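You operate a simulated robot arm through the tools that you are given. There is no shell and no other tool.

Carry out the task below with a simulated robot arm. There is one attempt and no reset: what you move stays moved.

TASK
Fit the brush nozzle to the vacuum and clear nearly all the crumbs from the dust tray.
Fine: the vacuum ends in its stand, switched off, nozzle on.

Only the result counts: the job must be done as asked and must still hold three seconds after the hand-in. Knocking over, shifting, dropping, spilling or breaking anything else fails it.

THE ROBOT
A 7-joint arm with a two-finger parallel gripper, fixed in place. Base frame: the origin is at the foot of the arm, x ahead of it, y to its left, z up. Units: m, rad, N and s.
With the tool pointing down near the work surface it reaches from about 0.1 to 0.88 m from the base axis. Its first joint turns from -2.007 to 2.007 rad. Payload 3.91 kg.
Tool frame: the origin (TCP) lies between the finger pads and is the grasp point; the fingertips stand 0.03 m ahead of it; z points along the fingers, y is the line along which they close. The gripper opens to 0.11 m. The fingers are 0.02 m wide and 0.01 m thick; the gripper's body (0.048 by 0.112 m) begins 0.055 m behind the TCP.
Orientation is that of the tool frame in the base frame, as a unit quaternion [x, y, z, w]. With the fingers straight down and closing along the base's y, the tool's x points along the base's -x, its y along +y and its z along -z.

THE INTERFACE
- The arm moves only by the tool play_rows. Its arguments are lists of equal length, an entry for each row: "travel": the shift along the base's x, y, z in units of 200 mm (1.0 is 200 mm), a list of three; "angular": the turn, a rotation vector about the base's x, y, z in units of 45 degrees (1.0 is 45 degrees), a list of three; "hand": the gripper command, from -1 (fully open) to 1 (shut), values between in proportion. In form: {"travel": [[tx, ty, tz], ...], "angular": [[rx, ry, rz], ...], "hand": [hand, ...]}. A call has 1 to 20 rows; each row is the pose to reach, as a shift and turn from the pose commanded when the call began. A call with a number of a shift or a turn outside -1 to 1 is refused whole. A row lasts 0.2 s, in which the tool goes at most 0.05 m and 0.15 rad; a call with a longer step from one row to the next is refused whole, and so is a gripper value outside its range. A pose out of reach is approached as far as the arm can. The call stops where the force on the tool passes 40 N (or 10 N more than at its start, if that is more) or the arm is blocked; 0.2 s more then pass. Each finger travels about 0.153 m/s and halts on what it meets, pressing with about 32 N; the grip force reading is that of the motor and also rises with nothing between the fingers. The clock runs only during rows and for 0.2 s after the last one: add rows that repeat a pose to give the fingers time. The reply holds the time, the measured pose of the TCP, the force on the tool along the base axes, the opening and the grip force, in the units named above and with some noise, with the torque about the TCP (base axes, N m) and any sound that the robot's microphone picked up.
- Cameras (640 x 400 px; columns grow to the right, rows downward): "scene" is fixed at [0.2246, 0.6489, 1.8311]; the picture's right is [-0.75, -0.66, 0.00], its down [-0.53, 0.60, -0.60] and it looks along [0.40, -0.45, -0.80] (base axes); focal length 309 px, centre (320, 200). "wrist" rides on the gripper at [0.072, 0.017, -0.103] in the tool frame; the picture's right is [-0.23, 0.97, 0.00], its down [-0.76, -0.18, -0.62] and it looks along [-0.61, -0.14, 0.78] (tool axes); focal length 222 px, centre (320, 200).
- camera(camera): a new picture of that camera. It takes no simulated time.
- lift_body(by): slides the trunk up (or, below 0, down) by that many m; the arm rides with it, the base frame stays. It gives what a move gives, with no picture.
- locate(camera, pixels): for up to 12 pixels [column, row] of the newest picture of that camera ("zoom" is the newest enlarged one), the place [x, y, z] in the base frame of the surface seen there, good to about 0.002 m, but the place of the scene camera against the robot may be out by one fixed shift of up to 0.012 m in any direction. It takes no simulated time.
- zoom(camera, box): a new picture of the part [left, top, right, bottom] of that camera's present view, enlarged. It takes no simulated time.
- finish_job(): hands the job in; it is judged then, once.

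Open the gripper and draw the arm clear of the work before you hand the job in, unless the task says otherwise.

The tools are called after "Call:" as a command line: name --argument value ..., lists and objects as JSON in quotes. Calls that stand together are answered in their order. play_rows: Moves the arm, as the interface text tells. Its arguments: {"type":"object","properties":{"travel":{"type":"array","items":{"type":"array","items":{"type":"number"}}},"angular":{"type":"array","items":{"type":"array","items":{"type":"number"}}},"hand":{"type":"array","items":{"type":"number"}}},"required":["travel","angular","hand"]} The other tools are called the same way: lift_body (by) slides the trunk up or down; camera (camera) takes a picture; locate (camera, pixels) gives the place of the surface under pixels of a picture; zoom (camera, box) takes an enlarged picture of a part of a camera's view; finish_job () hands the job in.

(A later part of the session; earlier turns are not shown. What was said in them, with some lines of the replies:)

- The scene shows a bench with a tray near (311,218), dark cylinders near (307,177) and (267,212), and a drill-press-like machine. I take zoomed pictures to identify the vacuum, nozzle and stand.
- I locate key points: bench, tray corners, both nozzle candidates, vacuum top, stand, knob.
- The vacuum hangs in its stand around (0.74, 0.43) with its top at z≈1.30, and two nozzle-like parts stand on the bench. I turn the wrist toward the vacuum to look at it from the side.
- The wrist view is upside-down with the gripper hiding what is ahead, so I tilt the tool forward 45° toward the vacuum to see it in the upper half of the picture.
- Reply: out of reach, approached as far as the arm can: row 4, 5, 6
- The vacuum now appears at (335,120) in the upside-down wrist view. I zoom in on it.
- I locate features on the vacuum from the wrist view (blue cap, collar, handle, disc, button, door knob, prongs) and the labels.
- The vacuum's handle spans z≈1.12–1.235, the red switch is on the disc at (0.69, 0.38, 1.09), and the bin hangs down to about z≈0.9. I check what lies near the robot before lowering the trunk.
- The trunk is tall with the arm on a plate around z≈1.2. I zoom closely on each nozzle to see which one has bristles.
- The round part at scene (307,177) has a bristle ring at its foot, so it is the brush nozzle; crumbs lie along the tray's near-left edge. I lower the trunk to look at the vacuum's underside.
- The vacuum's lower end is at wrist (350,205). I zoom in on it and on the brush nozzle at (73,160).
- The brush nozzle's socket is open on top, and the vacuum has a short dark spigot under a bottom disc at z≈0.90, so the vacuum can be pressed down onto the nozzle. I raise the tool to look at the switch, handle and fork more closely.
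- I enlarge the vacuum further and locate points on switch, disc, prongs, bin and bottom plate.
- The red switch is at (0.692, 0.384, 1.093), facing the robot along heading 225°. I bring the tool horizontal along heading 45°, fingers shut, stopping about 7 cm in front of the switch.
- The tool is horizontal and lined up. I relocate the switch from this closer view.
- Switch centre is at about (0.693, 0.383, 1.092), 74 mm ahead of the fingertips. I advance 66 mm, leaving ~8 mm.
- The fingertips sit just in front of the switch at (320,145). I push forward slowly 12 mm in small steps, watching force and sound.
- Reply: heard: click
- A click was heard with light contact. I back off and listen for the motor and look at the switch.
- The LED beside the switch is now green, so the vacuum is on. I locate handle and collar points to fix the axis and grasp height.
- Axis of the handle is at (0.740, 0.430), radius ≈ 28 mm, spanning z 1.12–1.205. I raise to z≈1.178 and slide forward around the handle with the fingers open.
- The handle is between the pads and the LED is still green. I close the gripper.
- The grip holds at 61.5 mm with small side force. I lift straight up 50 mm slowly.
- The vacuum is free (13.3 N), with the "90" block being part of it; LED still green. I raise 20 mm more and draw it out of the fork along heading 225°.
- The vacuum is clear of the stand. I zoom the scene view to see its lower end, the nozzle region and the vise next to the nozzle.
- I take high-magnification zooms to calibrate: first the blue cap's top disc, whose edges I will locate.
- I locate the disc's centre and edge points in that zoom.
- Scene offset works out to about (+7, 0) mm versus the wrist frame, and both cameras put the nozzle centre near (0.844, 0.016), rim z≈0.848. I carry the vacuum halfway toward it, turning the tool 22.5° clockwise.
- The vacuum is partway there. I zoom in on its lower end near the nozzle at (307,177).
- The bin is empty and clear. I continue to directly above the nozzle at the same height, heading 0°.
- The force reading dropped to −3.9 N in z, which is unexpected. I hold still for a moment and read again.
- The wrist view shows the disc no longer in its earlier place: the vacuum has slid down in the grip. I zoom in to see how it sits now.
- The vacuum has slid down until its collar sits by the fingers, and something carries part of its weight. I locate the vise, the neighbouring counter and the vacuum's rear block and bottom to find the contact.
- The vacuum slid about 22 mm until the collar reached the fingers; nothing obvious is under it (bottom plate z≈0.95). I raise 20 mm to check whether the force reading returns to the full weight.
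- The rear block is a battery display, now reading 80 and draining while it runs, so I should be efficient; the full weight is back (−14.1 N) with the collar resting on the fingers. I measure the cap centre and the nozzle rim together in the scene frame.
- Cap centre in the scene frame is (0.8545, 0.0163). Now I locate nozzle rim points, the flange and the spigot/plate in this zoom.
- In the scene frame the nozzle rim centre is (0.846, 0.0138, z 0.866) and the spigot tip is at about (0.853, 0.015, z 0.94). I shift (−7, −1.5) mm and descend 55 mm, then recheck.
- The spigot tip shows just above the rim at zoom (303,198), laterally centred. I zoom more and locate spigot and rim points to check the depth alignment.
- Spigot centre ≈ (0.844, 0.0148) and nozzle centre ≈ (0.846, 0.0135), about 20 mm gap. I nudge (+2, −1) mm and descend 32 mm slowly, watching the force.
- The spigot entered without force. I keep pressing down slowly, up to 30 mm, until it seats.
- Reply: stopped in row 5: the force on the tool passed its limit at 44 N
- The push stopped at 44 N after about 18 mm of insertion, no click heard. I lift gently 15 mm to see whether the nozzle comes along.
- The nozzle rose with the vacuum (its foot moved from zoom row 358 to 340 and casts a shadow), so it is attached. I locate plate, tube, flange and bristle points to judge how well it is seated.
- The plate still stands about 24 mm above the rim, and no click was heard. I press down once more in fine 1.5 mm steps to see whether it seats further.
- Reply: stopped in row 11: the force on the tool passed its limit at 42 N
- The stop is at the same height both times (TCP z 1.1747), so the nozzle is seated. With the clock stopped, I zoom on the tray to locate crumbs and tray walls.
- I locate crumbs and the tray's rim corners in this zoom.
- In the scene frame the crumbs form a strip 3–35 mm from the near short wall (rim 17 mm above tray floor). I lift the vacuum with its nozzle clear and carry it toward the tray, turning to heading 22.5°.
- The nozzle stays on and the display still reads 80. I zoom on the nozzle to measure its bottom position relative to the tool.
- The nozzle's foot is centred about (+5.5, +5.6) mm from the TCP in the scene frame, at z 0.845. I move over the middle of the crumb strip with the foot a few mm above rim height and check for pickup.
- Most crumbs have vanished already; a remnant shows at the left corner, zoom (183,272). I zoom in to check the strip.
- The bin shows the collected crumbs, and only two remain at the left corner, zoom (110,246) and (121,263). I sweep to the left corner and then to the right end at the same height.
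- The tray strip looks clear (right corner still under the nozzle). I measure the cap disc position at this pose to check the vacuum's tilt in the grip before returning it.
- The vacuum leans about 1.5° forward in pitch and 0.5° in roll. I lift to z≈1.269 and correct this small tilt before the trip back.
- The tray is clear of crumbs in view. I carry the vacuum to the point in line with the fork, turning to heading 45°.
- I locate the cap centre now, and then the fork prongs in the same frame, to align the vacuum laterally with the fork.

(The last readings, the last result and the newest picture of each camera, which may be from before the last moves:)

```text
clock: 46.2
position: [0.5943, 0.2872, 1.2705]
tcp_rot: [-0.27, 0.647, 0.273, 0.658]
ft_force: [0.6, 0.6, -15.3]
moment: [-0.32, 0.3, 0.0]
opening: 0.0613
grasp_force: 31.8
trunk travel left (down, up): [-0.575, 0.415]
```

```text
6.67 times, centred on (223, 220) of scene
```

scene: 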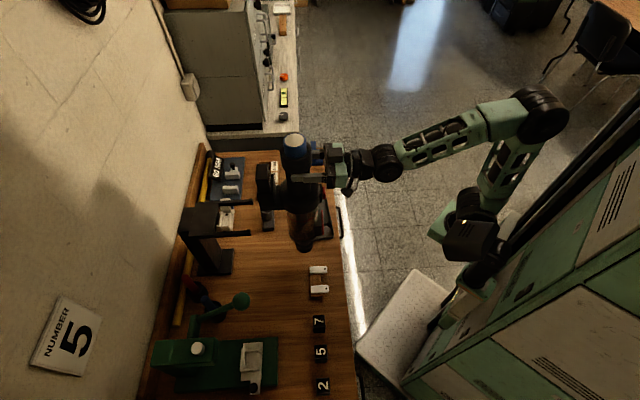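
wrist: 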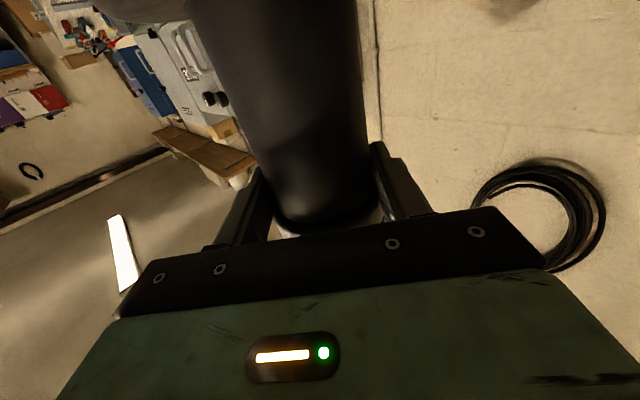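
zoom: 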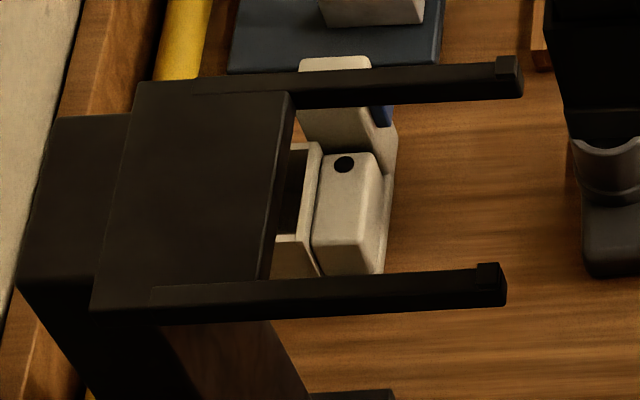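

I locate points on both prongs, their end bumps and the fork's back plate.

Call:
locate --camera "zoom" --pixels '[[507, 62], [400, 78], [300, 85], [488, 268], [400, 282], [300, 288], [200, 200], [280, 150], [262, 250], [120, 300], [515, 85], [497, 295]]'

```text
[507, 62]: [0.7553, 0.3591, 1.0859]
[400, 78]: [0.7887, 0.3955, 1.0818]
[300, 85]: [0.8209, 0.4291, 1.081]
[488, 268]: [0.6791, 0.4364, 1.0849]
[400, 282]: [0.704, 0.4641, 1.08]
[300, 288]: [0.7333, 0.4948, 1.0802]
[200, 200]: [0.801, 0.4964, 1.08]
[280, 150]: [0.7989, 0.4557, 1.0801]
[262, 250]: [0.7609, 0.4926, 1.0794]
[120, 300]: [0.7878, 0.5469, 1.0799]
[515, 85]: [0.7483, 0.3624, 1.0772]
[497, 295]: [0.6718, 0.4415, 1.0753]
```

Fork centreline is at lateral −0.2235 and the cap is at −0.2197, so I need about 3.5 mm sideways. I check the nozzle position too, to verify that the vacuum hangs upright.

Call:
zoom --camera "scene" --box '[283, 215, 331, 255]'

```text
10.00 times, centred on (307, 235) of scene
```

zoom: 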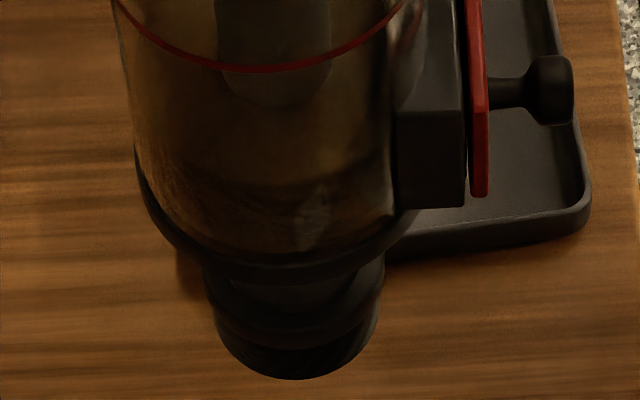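

Call:
locate --camera "zoom" --pixels '[[208, 285], [382, 285], [295, 340], [295, 372], [285, 262], [140, 170], [130, 100], [225, 345], [365, 340], [550, 200]]'

```text
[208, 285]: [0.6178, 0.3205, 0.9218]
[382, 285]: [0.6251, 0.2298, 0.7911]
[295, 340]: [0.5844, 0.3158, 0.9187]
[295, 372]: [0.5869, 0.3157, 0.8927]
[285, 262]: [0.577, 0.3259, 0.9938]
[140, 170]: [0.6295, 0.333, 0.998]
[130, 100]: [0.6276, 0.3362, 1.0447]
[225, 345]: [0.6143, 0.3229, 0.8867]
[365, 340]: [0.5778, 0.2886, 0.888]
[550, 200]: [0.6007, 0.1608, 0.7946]
```

The nozzle and cap are both at (0.607, 0.296), so the vacuum hangs vertical, and the tray's right corner is clear too. I shift 3.5 mm sideways and slide it 194 mm into the fork.

Call:
play_rows --travel '[[0.0125, -0.0125, 0], [0.0625, 0.0375, 0], [0.1325, 0.1075, 0], [0.2025, 0.1775, 0], [0.2725, 0.2475, 0], [0.3425, 0.3175, 0], [0.4125, 0.3875, 0], [0.4825, 0.4575, 0], [0.5525, 0.5275, 0], [0.6225, 0.5975, 0], [0.6725, 0.6475, 0], [0.6975, 0.6725, 0], [0.6975, 0.6725, 0]]' --angular '[[0, 0, 0], [0, 0, 0], [0, 0, 0], [0, 0, 0], [0, 0, 0], [0, 0, 0], [0, 0, 0], [0, 0, 0], [0, 0, 0], [0, 0, 0], [0, 0, 0], [0, 0, 0], [0, 0, 0]]' --hand '[1, 1, 1, 1, 1, 1, 1, 1, 1, 1, 1, 1, 1]'

Call:
camera --camera "scene"

Call:
zoom --camera "scene" --box '[170, 130, 300, 270]'

Call:
zoom --camera "scene" --box '[190, 135, 238, 165]'

```text
clock: 49.0
position: [0.7336, 0.4199, 1.2694]
tcp_rot: [-0.269, 0.648, 0.272, 0.659]
ft_force: [-1.0, 0.3, -15.0]
moment: [-0.31, 0.32, 0.0]
opening: 0.0614
grasp_force: 31.9
trunk travel left (down, up): [-0.575, 0.415]
```

```text
taken
```

scene: 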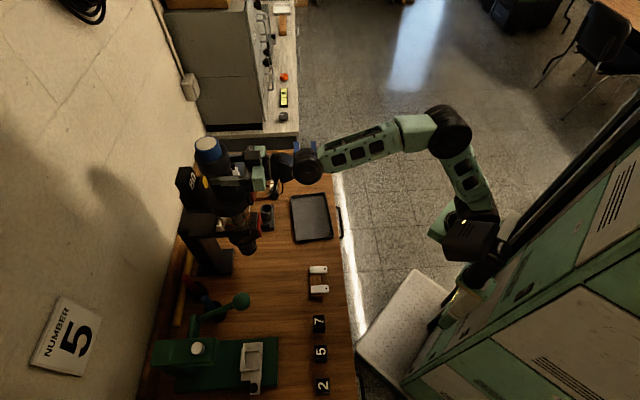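

```text
2.86 times, centred on (235, 200) of scene
```

zoom: 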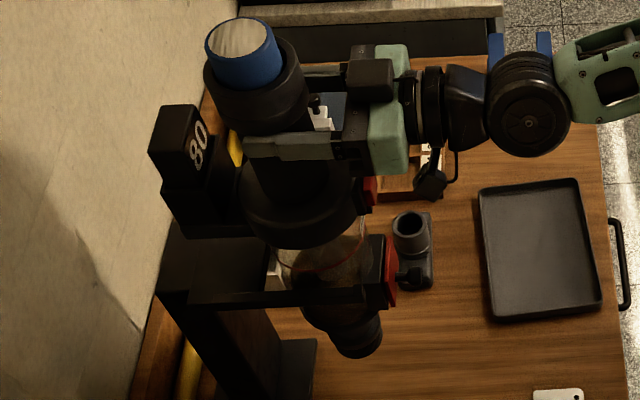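

```text
13.33 times, centred on (214, 150) of scene
```

zoom: 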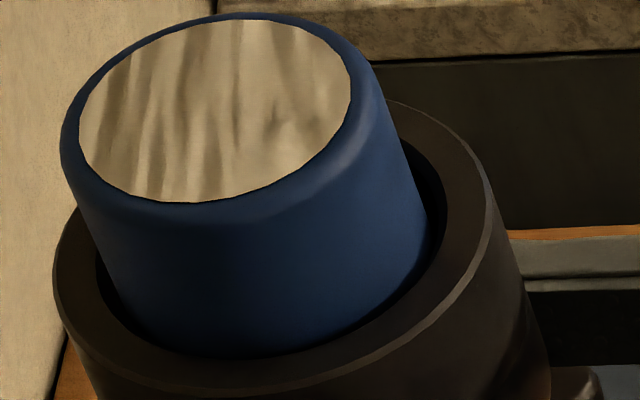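

The tray is completely empty in view. I locate the cap centre over the fork to fine-tune before lowering.

Call:
locate --camera "zoom" --pixels '[[216, 110], [90, 120], [340, 95], [225, 28], [205, 190]]'

Call:
zoom --camera "scene" --box '[218, 190, 278, 260]'

```text
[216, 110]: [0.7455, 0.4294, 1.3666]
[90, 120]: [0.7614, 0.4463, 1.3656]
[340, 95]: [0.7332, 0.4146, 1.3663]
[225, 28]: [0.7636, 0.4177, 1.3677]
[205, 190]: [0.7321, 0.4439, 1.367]
```

```text
5.71 times, centred on (248, 225) of scene
```

zoom: 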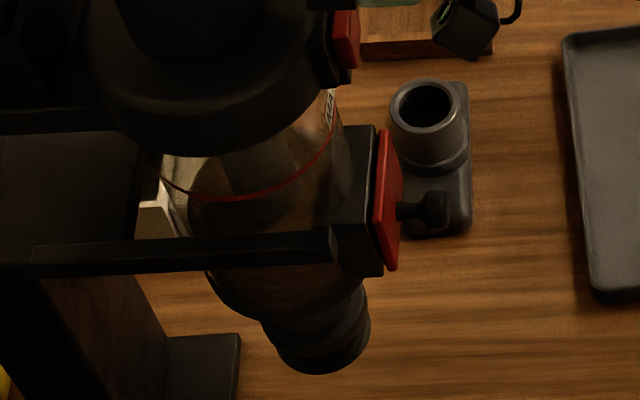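

The cap is within 1 mm of its original stand position horizontally. I lower 62 mm, then creep down until the weight transfers.

Call:
play_rows --travel '[[0, 0, -0.03], [0, 0, -0.08], [0, 0, -0.14], [0, 0, -0.2], [0, 0, -0.25], [0, 0, -0.29], [0, 0, -0.31], [0, 0, -0.31]]' --angular '[[0, 0, 0], [0, 0, 0], [0, 0, 0], [0, 0, 0], [0, 0, 0], [0, 0, 0], [0, 0, 0], [0, 0, 0]]' --hand '[1, 1, 1, 1, 1, 1, 1, 1]'

Call:
zoom --camera "scene" --box '[170, 130, 300, 270]'

```text
clock: 50.8
position: [0.7342, 0.4203, 1.2064]
tcp_rot: [-0.269, 0.647, 0.273, 0.659]
ft_force: [-0.1, -0.7, -14.9]
moment: [-0.23, 0.32, 0.0]
opening: 0.0614
grasp_force: 32.1
trunk travel left (down, up): [-0.575, 0.415]
```

```text
2.86 times, centred on (235, 200) of scene
```

zoom: 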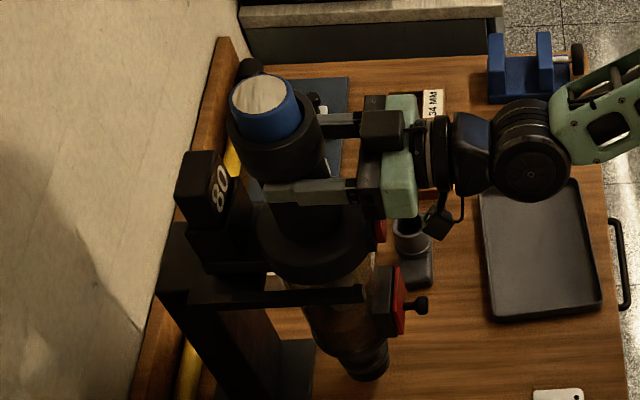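

Still hanging free at TCP z 1.2064. I creep down 8 mm in 1 mm steps.

Call:
play_rows --travel '[[0, 0, -0.005], [0, 0, -0.01], [0, 0, -0.015], [0, 0, -0.02], [0, 0, -0.025], [0, 0, -0.03], [0, 0, -0.035], [0, 0, -0.035]]' --angular '[[0, 0, 0], [0, 0, 0], [0, 0, 0], [0, 0, 0], [0, 0, 0], [0, 0, 0], [0, 0, 0], [0, 0, 0]]' --hand '[1, 1, 1, 1, 1, 1, 1, 1]'

```text
clock: 52.6
position: [0.7347, 0.4209, 1.2008]
tcp_rot: [-0.269, 0.648, 0.272, 0.658]
ft_force: [-0.3, -0.1, -15.3]
moment: [-0.33, 0.27, -0.02]
opening: 0.0614
grasp_force: 31.6
trunk travel left (down, up): [-0.575, 0.415]
```

Not yet seated. I continue down another 6 mm in 1 mm steps.

Call:
play_rows --travel '[[0, 0, -0.005], [0, 0, -0.01], [0, 0, -0.015], [0, 0, -0.02], [0, 0, -0.025], [0, 0, -0.025]]' --angular '[[0, 0, 0], [0, 0, 0], [0, 0, 0], [0, 0, 0], [0, 0, 0], [0, 0, 0]]' --hand '[1, 1, 1, 1, 1, 1]'

Call:
camera --camera "scene"

Call:
zoom --camera "scene" --box '[192, 150, 240, 180]'

```text
clock: 54.0
position: [0.7333, 0.4207, 1.1994]
tcp_rot: [-0.268, 0.645, 0.274, 0.661]
ft_force: [-0.5, 0.2, 10.5]
moment: [1.16, 0.49, -0.03]
opening: 0.0617
grasp_force: 31.5
trunk travel left (down, up): [-0.575, 0.415]
```

```text
taken
```

scene: 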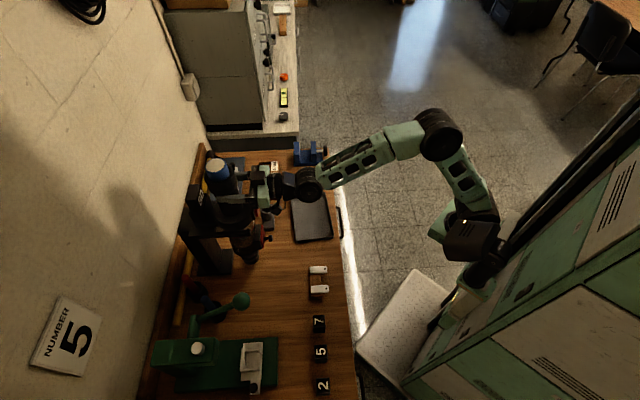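

```text
13.33 times, centred on (216, 165) of scene
```

zoom: 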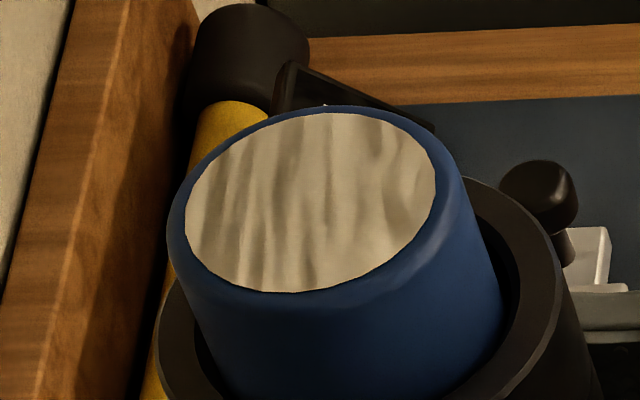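

The weight is on the fork (force reversed to +10.5 N at z 1.1994). I check the cap position against its original spot before releasing.

Call:
locate --camera "zoom" --pixels '[[310, 202], [195, 215], [426, 185], [315, 120], [305, 283]]'

Call:
zoom --camera "scene" --box '[175, 185, 285, 285]'

```text
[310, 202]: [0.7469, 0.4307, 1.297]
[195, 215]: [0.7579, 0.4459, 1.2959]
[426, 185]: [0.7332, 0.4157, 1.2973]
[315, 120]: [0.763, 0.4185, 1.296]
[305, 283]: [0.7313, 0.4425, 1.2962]
```

```text
4.00 times, centred on (230, 235) of scene
```

zoom: 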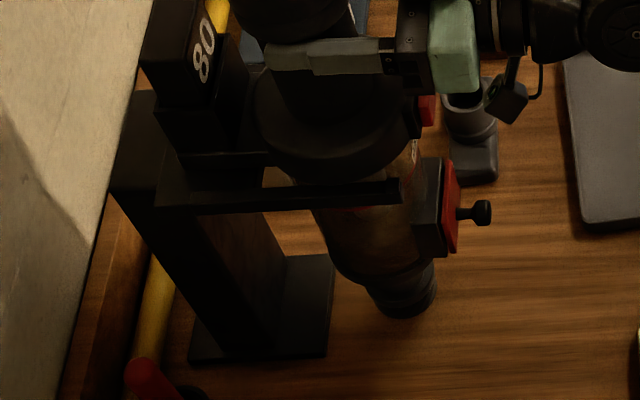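

The cap is back at (0.747, 0.431, 1.297), as it was at the start. I ease the pressure by 1.5 mm and open the gripper.

Call:
play_rows --travel '[[0, 0, 0.0075], [0, 0, 0.0075], [0, 0, 0.0075], [0, 0, 0.0075], [0, 0, 0.0075]]' --angular '[[0, 0, 0], [0, 0, 0], [0, 0, 0], [0, 0, 0], [0, 0, 0]]' --hand '[1, 1, -0.3, -1, -1]'

Call:
camera --camera "wrist"

Call:
zoom --camera "scene" --box '[175, 145, 285, 285]'

```text
clock: 55.2
position: [0.7328, 0.4218, 1.1973]
tcp_rot: [-0.269, 0.647, 0.273, 0.659]
ft_force: [-0.4, 0.1, 0.0]
moment: [0.0, -0.02, -0.01]
opening: 0.11
grasp_force: 0.1
trunk travel left (down, up): [-0.575, 0.415]
```

```text
taken
```

wrist: 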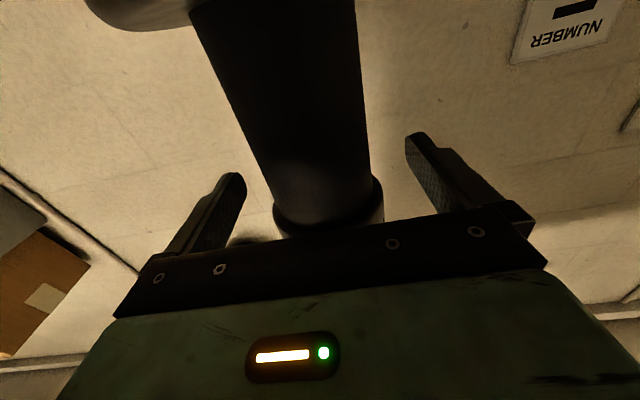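

```text
2.86 times, centred on (230, 215) of scene
```

zoom: 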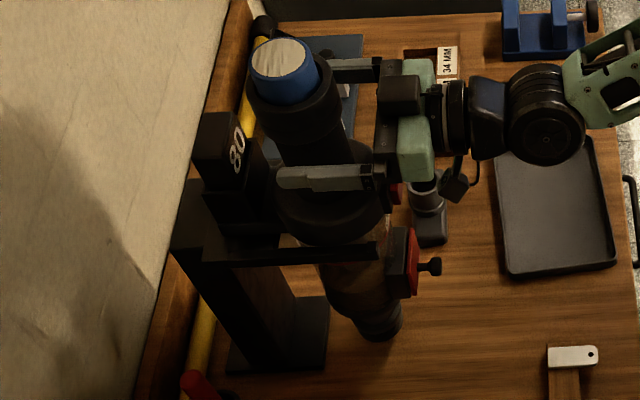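

The vacuum stands free in its fork with the nozzle on. I back the open gripper straight out along heading 225° and then lower to switch height.

Call:
play_rows --travel '[[-0.04, -0.04, 0], [-0.11, -0.11, 0], [-0.21, -0.21, 0], [-0.33, -0.33, 0], [-0.45, -0.45, 0], [-0.57, -0.57, 0], [-0.59, -0.59, -0.1], [-0.59, -0.59, -0.25], [-0.59, -0.59, -0.4], [-0.59, -0.59, -0.53], [-0.59, -0.59, -0.53]]' --angular '[[0, 0, 0], [0, 0, 0], [0, 0, 0], [0, 0, 0], [0, 0, 0], [0, 0, 0], [0.004, -0.004, 0], [0.008, -0.008, 0], [-0.004, 0.004, 0], [-0.012, 0.012, 0], [-0.014, 0.014, 0]]' --hand '[-1, -1, -1, -1, -1, -1, 1, 1, 1, 1, 1]'

Call:
camera --camera "wrist"

Call:
camera --camera "scene"

```text
clock: 57.6
position: [0.6141, 0.3038, 1.0907]
tcp_rot: [-0.272, 0.651, 0.271, 0.655]
ft_force: [0.2, 0.0, 0.4]
moment: [0.04, 0.04, -0.01]
opening: 0.0
grasp_force: 31.6
trunk travel left (down, up): [-0.575, 0.415]
```

```text
taken
```

wrist: 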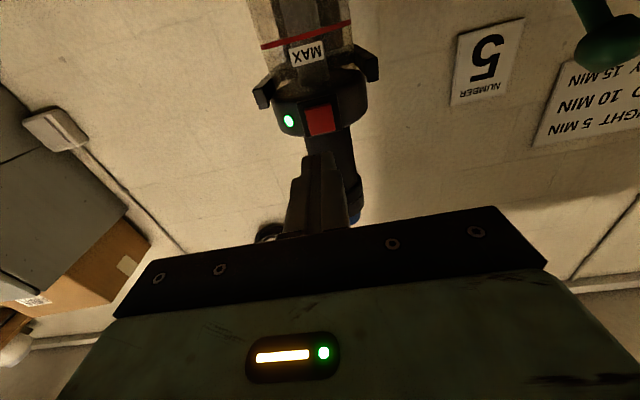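

```text
taken
```

scene: 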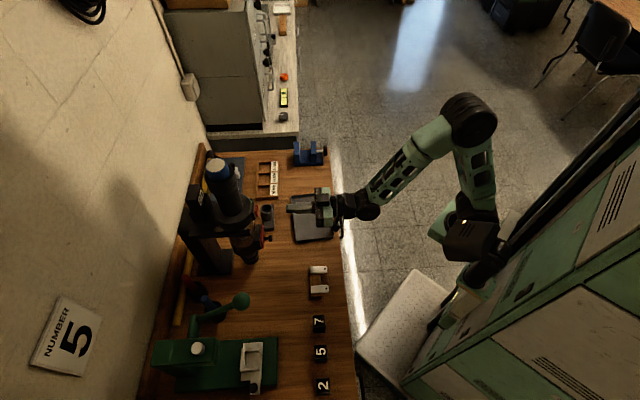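

The LED is still green. I locate the switch from here before pressing it off.

Call:
locate --camera "wrist" --pixels '[[320, 121], [310, 121], [331, 121], [319, 112], [321, 131], [290, 121]]'

```text
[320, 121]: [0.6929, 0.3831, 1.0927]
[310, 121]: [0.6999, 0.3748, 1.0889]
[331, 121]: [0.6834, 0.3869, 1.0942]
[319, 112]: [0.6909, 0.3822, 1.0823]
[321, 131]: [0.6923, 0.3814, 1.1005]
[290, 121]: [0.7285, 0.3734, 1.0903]
```

Switch centre is at (0.692, 0.382, 1.092), in line with the fingertips. I advance to just before it and press slowly to the same depth as before.

Call:
play_rows --travel '[[0.06, 0.06, 0], [0.13, 0.13, 0.001], [0.2, 0.2, 0.003], [0.24, 0.24, 0.003], [0.256, 0.256, 0.003], [0.263, 0.263, 0.003], [0.27, 0.27, 0.003], [0.277, 0.277, 0.003], [0.284, 0.284, 0.003], [0.291, 0.291, 0.003], [0.298, 0.298, 0.003]]' --angular '[[0, 0, 0], [0, 0, 0], [0, 0, 0], [0, 0, 0], [0, 0, 0], [0, 0, 0], [0, 0, 0], [0, 0, 0], [0, 0, 0], [0, 0, 0], [0, 0, 0]]' --hand '[1, 1, 1, 1, 1, 1, 1, 1, 1, 1, 1]'

```text
clock: 60.0
position: [0.6754, 0.3621, 1.0916]
tcp_rot: [-0.271, 0.653, 0.271, 0.654]
ft_force: [-1.3, -0.9, -0.3]
moment: [0.03, 0.02, -0.01]
opening: 0.0001
grasp_force: 31.6
trunk travel left (down, up): [-0.575, 0.415]
heard: click
```

A click was heard with light contact. I back off, open the fingers and check the LED.

Call:
play_rows --travel '[[-0.05, -0.05, 0], [-0.12, -0.12, 0], [-0.22, -0.22, 0], [-0.32, -0.32, 0], [-0.32, -0.32, 0]]' --angular '[[0, 0, 0], [0, 0, 0], [0, 0, 0], [0, 0, 0], [0, 0, 0]]' --hand '[1, 1, 1, -1, -1]'

Call:
camera --camera "wrist"

Call:
zoom --camera "wrist" --box '[240, 30, 400, 230]'

Call:
zoom --camera "scene" --box '[175, 145, 285, 285]'

```text
clock: 61.2
position: [0.6101, 0.2978, 1.0919]
tcp_rot: [-0.272, 0.652, 0.271, 0.654]
ft_force: [-0.1, 1.0, -0.5]
moment: [-0.01, 0.03, -0.01]
opening: 0.1099
grasp_force: 0.0
trunk travel left (down, up): [-0.575, 0.415]
```

```text
taken
```

wrist: 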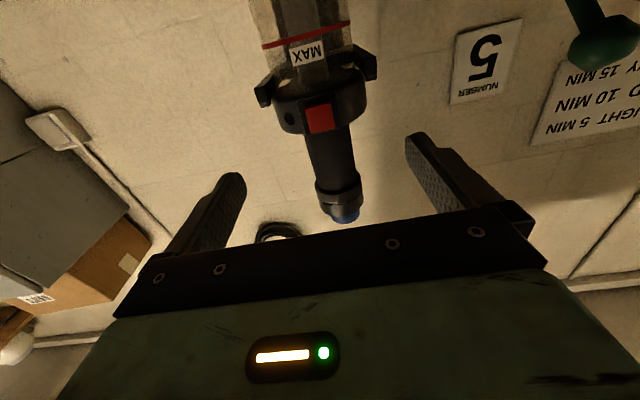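

```text
2.00 times, centred on (320, 130) of wrist
```

zoom: 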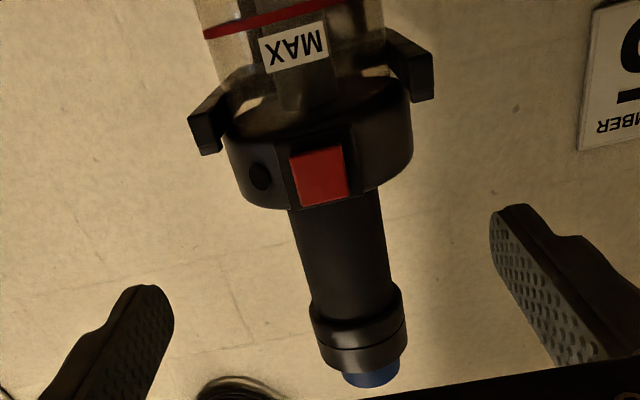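

```text
2.86 times, centred on (230, 215) of scene
```

zoom: 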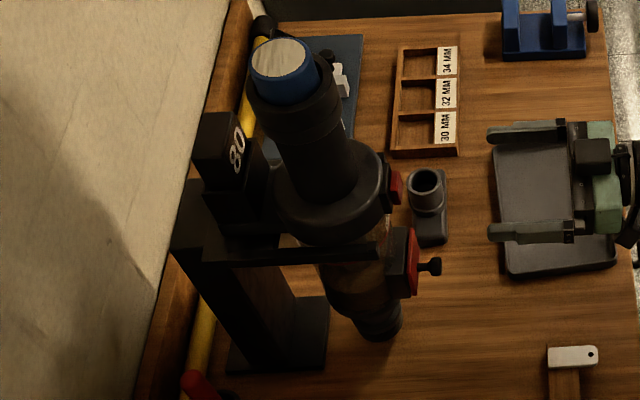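

The LED is dark and the vacuum sits in its stand with the nozzle on. I draw the arm up and back, clear of the work, and inspect the tray and bench.

Call:
play_rows --travel '[[-0.05, -0.05, 0.05], [-0.12, -0.12, 0.15], [-0.2, -0.2, 0.3], [-0.28, -0.28, 0.45], [-0.33, -0.36, 0.6], [-0.36, -0.45, 0.75], [-0.36, -0.55, 0.85], [-0.36, -0.55, 0.85]]' --angular '[[0, 0, 0], [-0.05, 0.05, 0], [-0.12, 0.12, 0], [-0.22, 0.22, 0], [-0.33, 0.33, 0], [-0.44, 0.44, 0], [-0.5, 0.5, 0], [-0.5, 0.5, 0]]' --hand '[-1, -1, -1, -1, -1, -1, -1, -1]'

Call:
camera --camera "scene"

Call:
zoom --camera "scene" --box '[180, 130, 360, 260]'

Call:
camera --camera "wrist"

```text
clock: 63.0
position: [0.5385, 0.188, 1.2623]
tcp_rot: [-0.335, 0.806, 0.186, 0.45]
ft_force: [-0.2, 0.9, 0.0]
moment: [0.0, -0.01, 0.03]
opening: 0.1099
grasp_force: 0.0
trunk travel left (down, up): [-0.575, 0.415]
```

```text
taken
```

scene: 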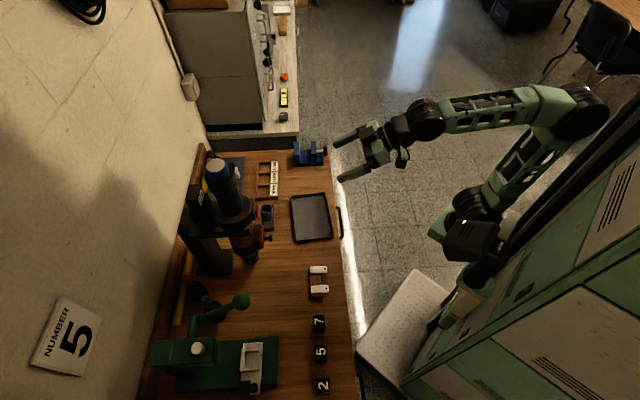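

```text
3.08 times, centred on (270, 195) of scene
```

zoom: 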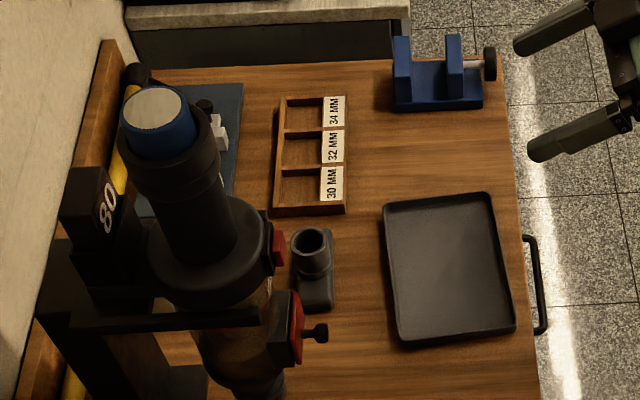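

```text
taken
```

wrist: 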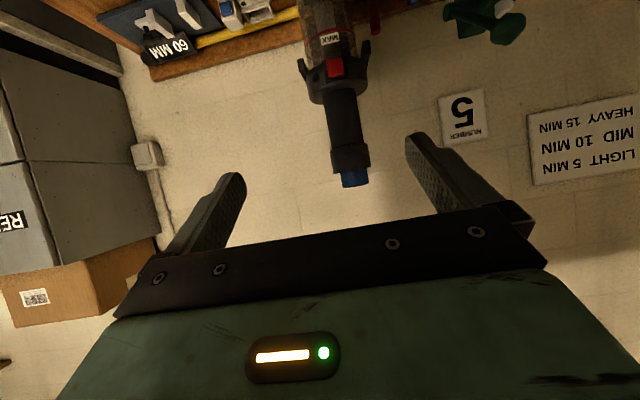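

The bench looks in order. I zoom once more on the tray edges and on the nozzle under the vacuum.

Call:
zoom --camera "scene" --box '[285, 190, 345, 250]'

Call:
zoom --camera "scene" --box '[220, 215, 280, 275]'

Call:
zoom --camera "wrist" --box '[270, 0, 400, 200]'

```text
6.67 times, centred on (315, 220) of scene
```

zoom: 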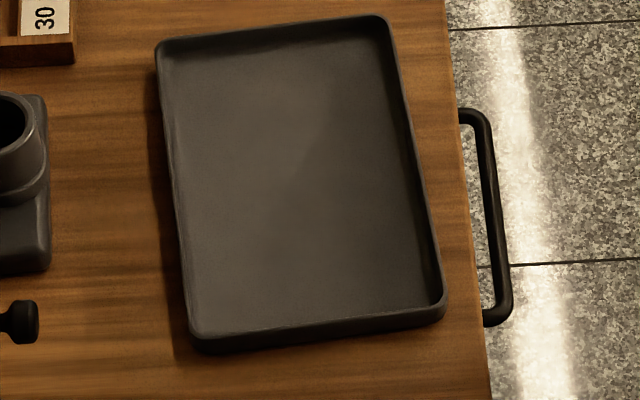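

```text
6.67 times, centred on (250, 245) of scene
```

zoom: 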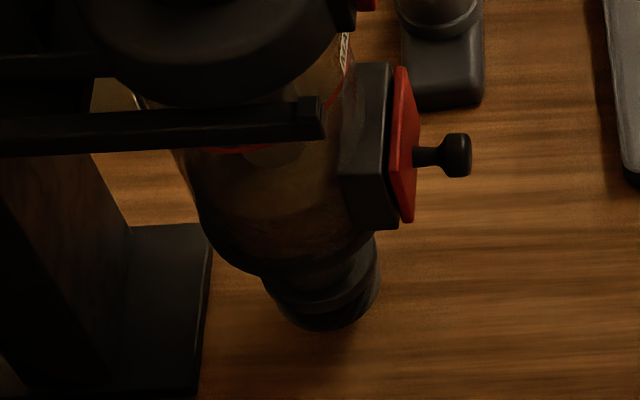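

```text
2.00 times, centred on (335, 100) of wrist
```

zoom: 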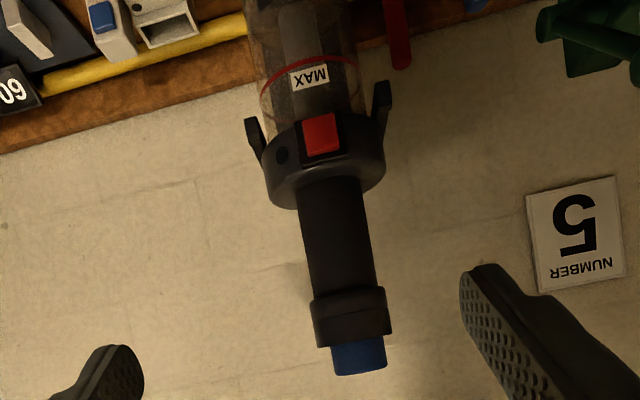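

The tray is empty, and the vacuum is in its stand with the switch LED dark and the brush nozzle on. The gripper is open and clear of the work, so I hand the job in.

Call:
finish_job

```text
The job is handed in.
```

The brush nozzle is on the vacuum, and the last pictures show no crumbs left in the tray. The vacuum is back in its stand within about 1 mm of its original spot. It is switched off: I heard the click and the LED is dark.

- **Nozzle fit:** I heard no click when the nozzle went on. It stopped at the same depth on two presses of just over 40 N. It then stayed on through the sweep and the return to the stand. The vacuum's bottom plate still stands roughly 2 cm above the nozzle rim.
- **Slip in the grip:** On the way to the nozzle the vacuum slid about 2 cm down in the gripper until its collar rested on the fingers. Nothing else appeared to be touched or moved.
- **Battery:** The vacuum's display went from 90 to 80 while it was on.

The gripper was open and the arm clear of the bench when I handed the job in.
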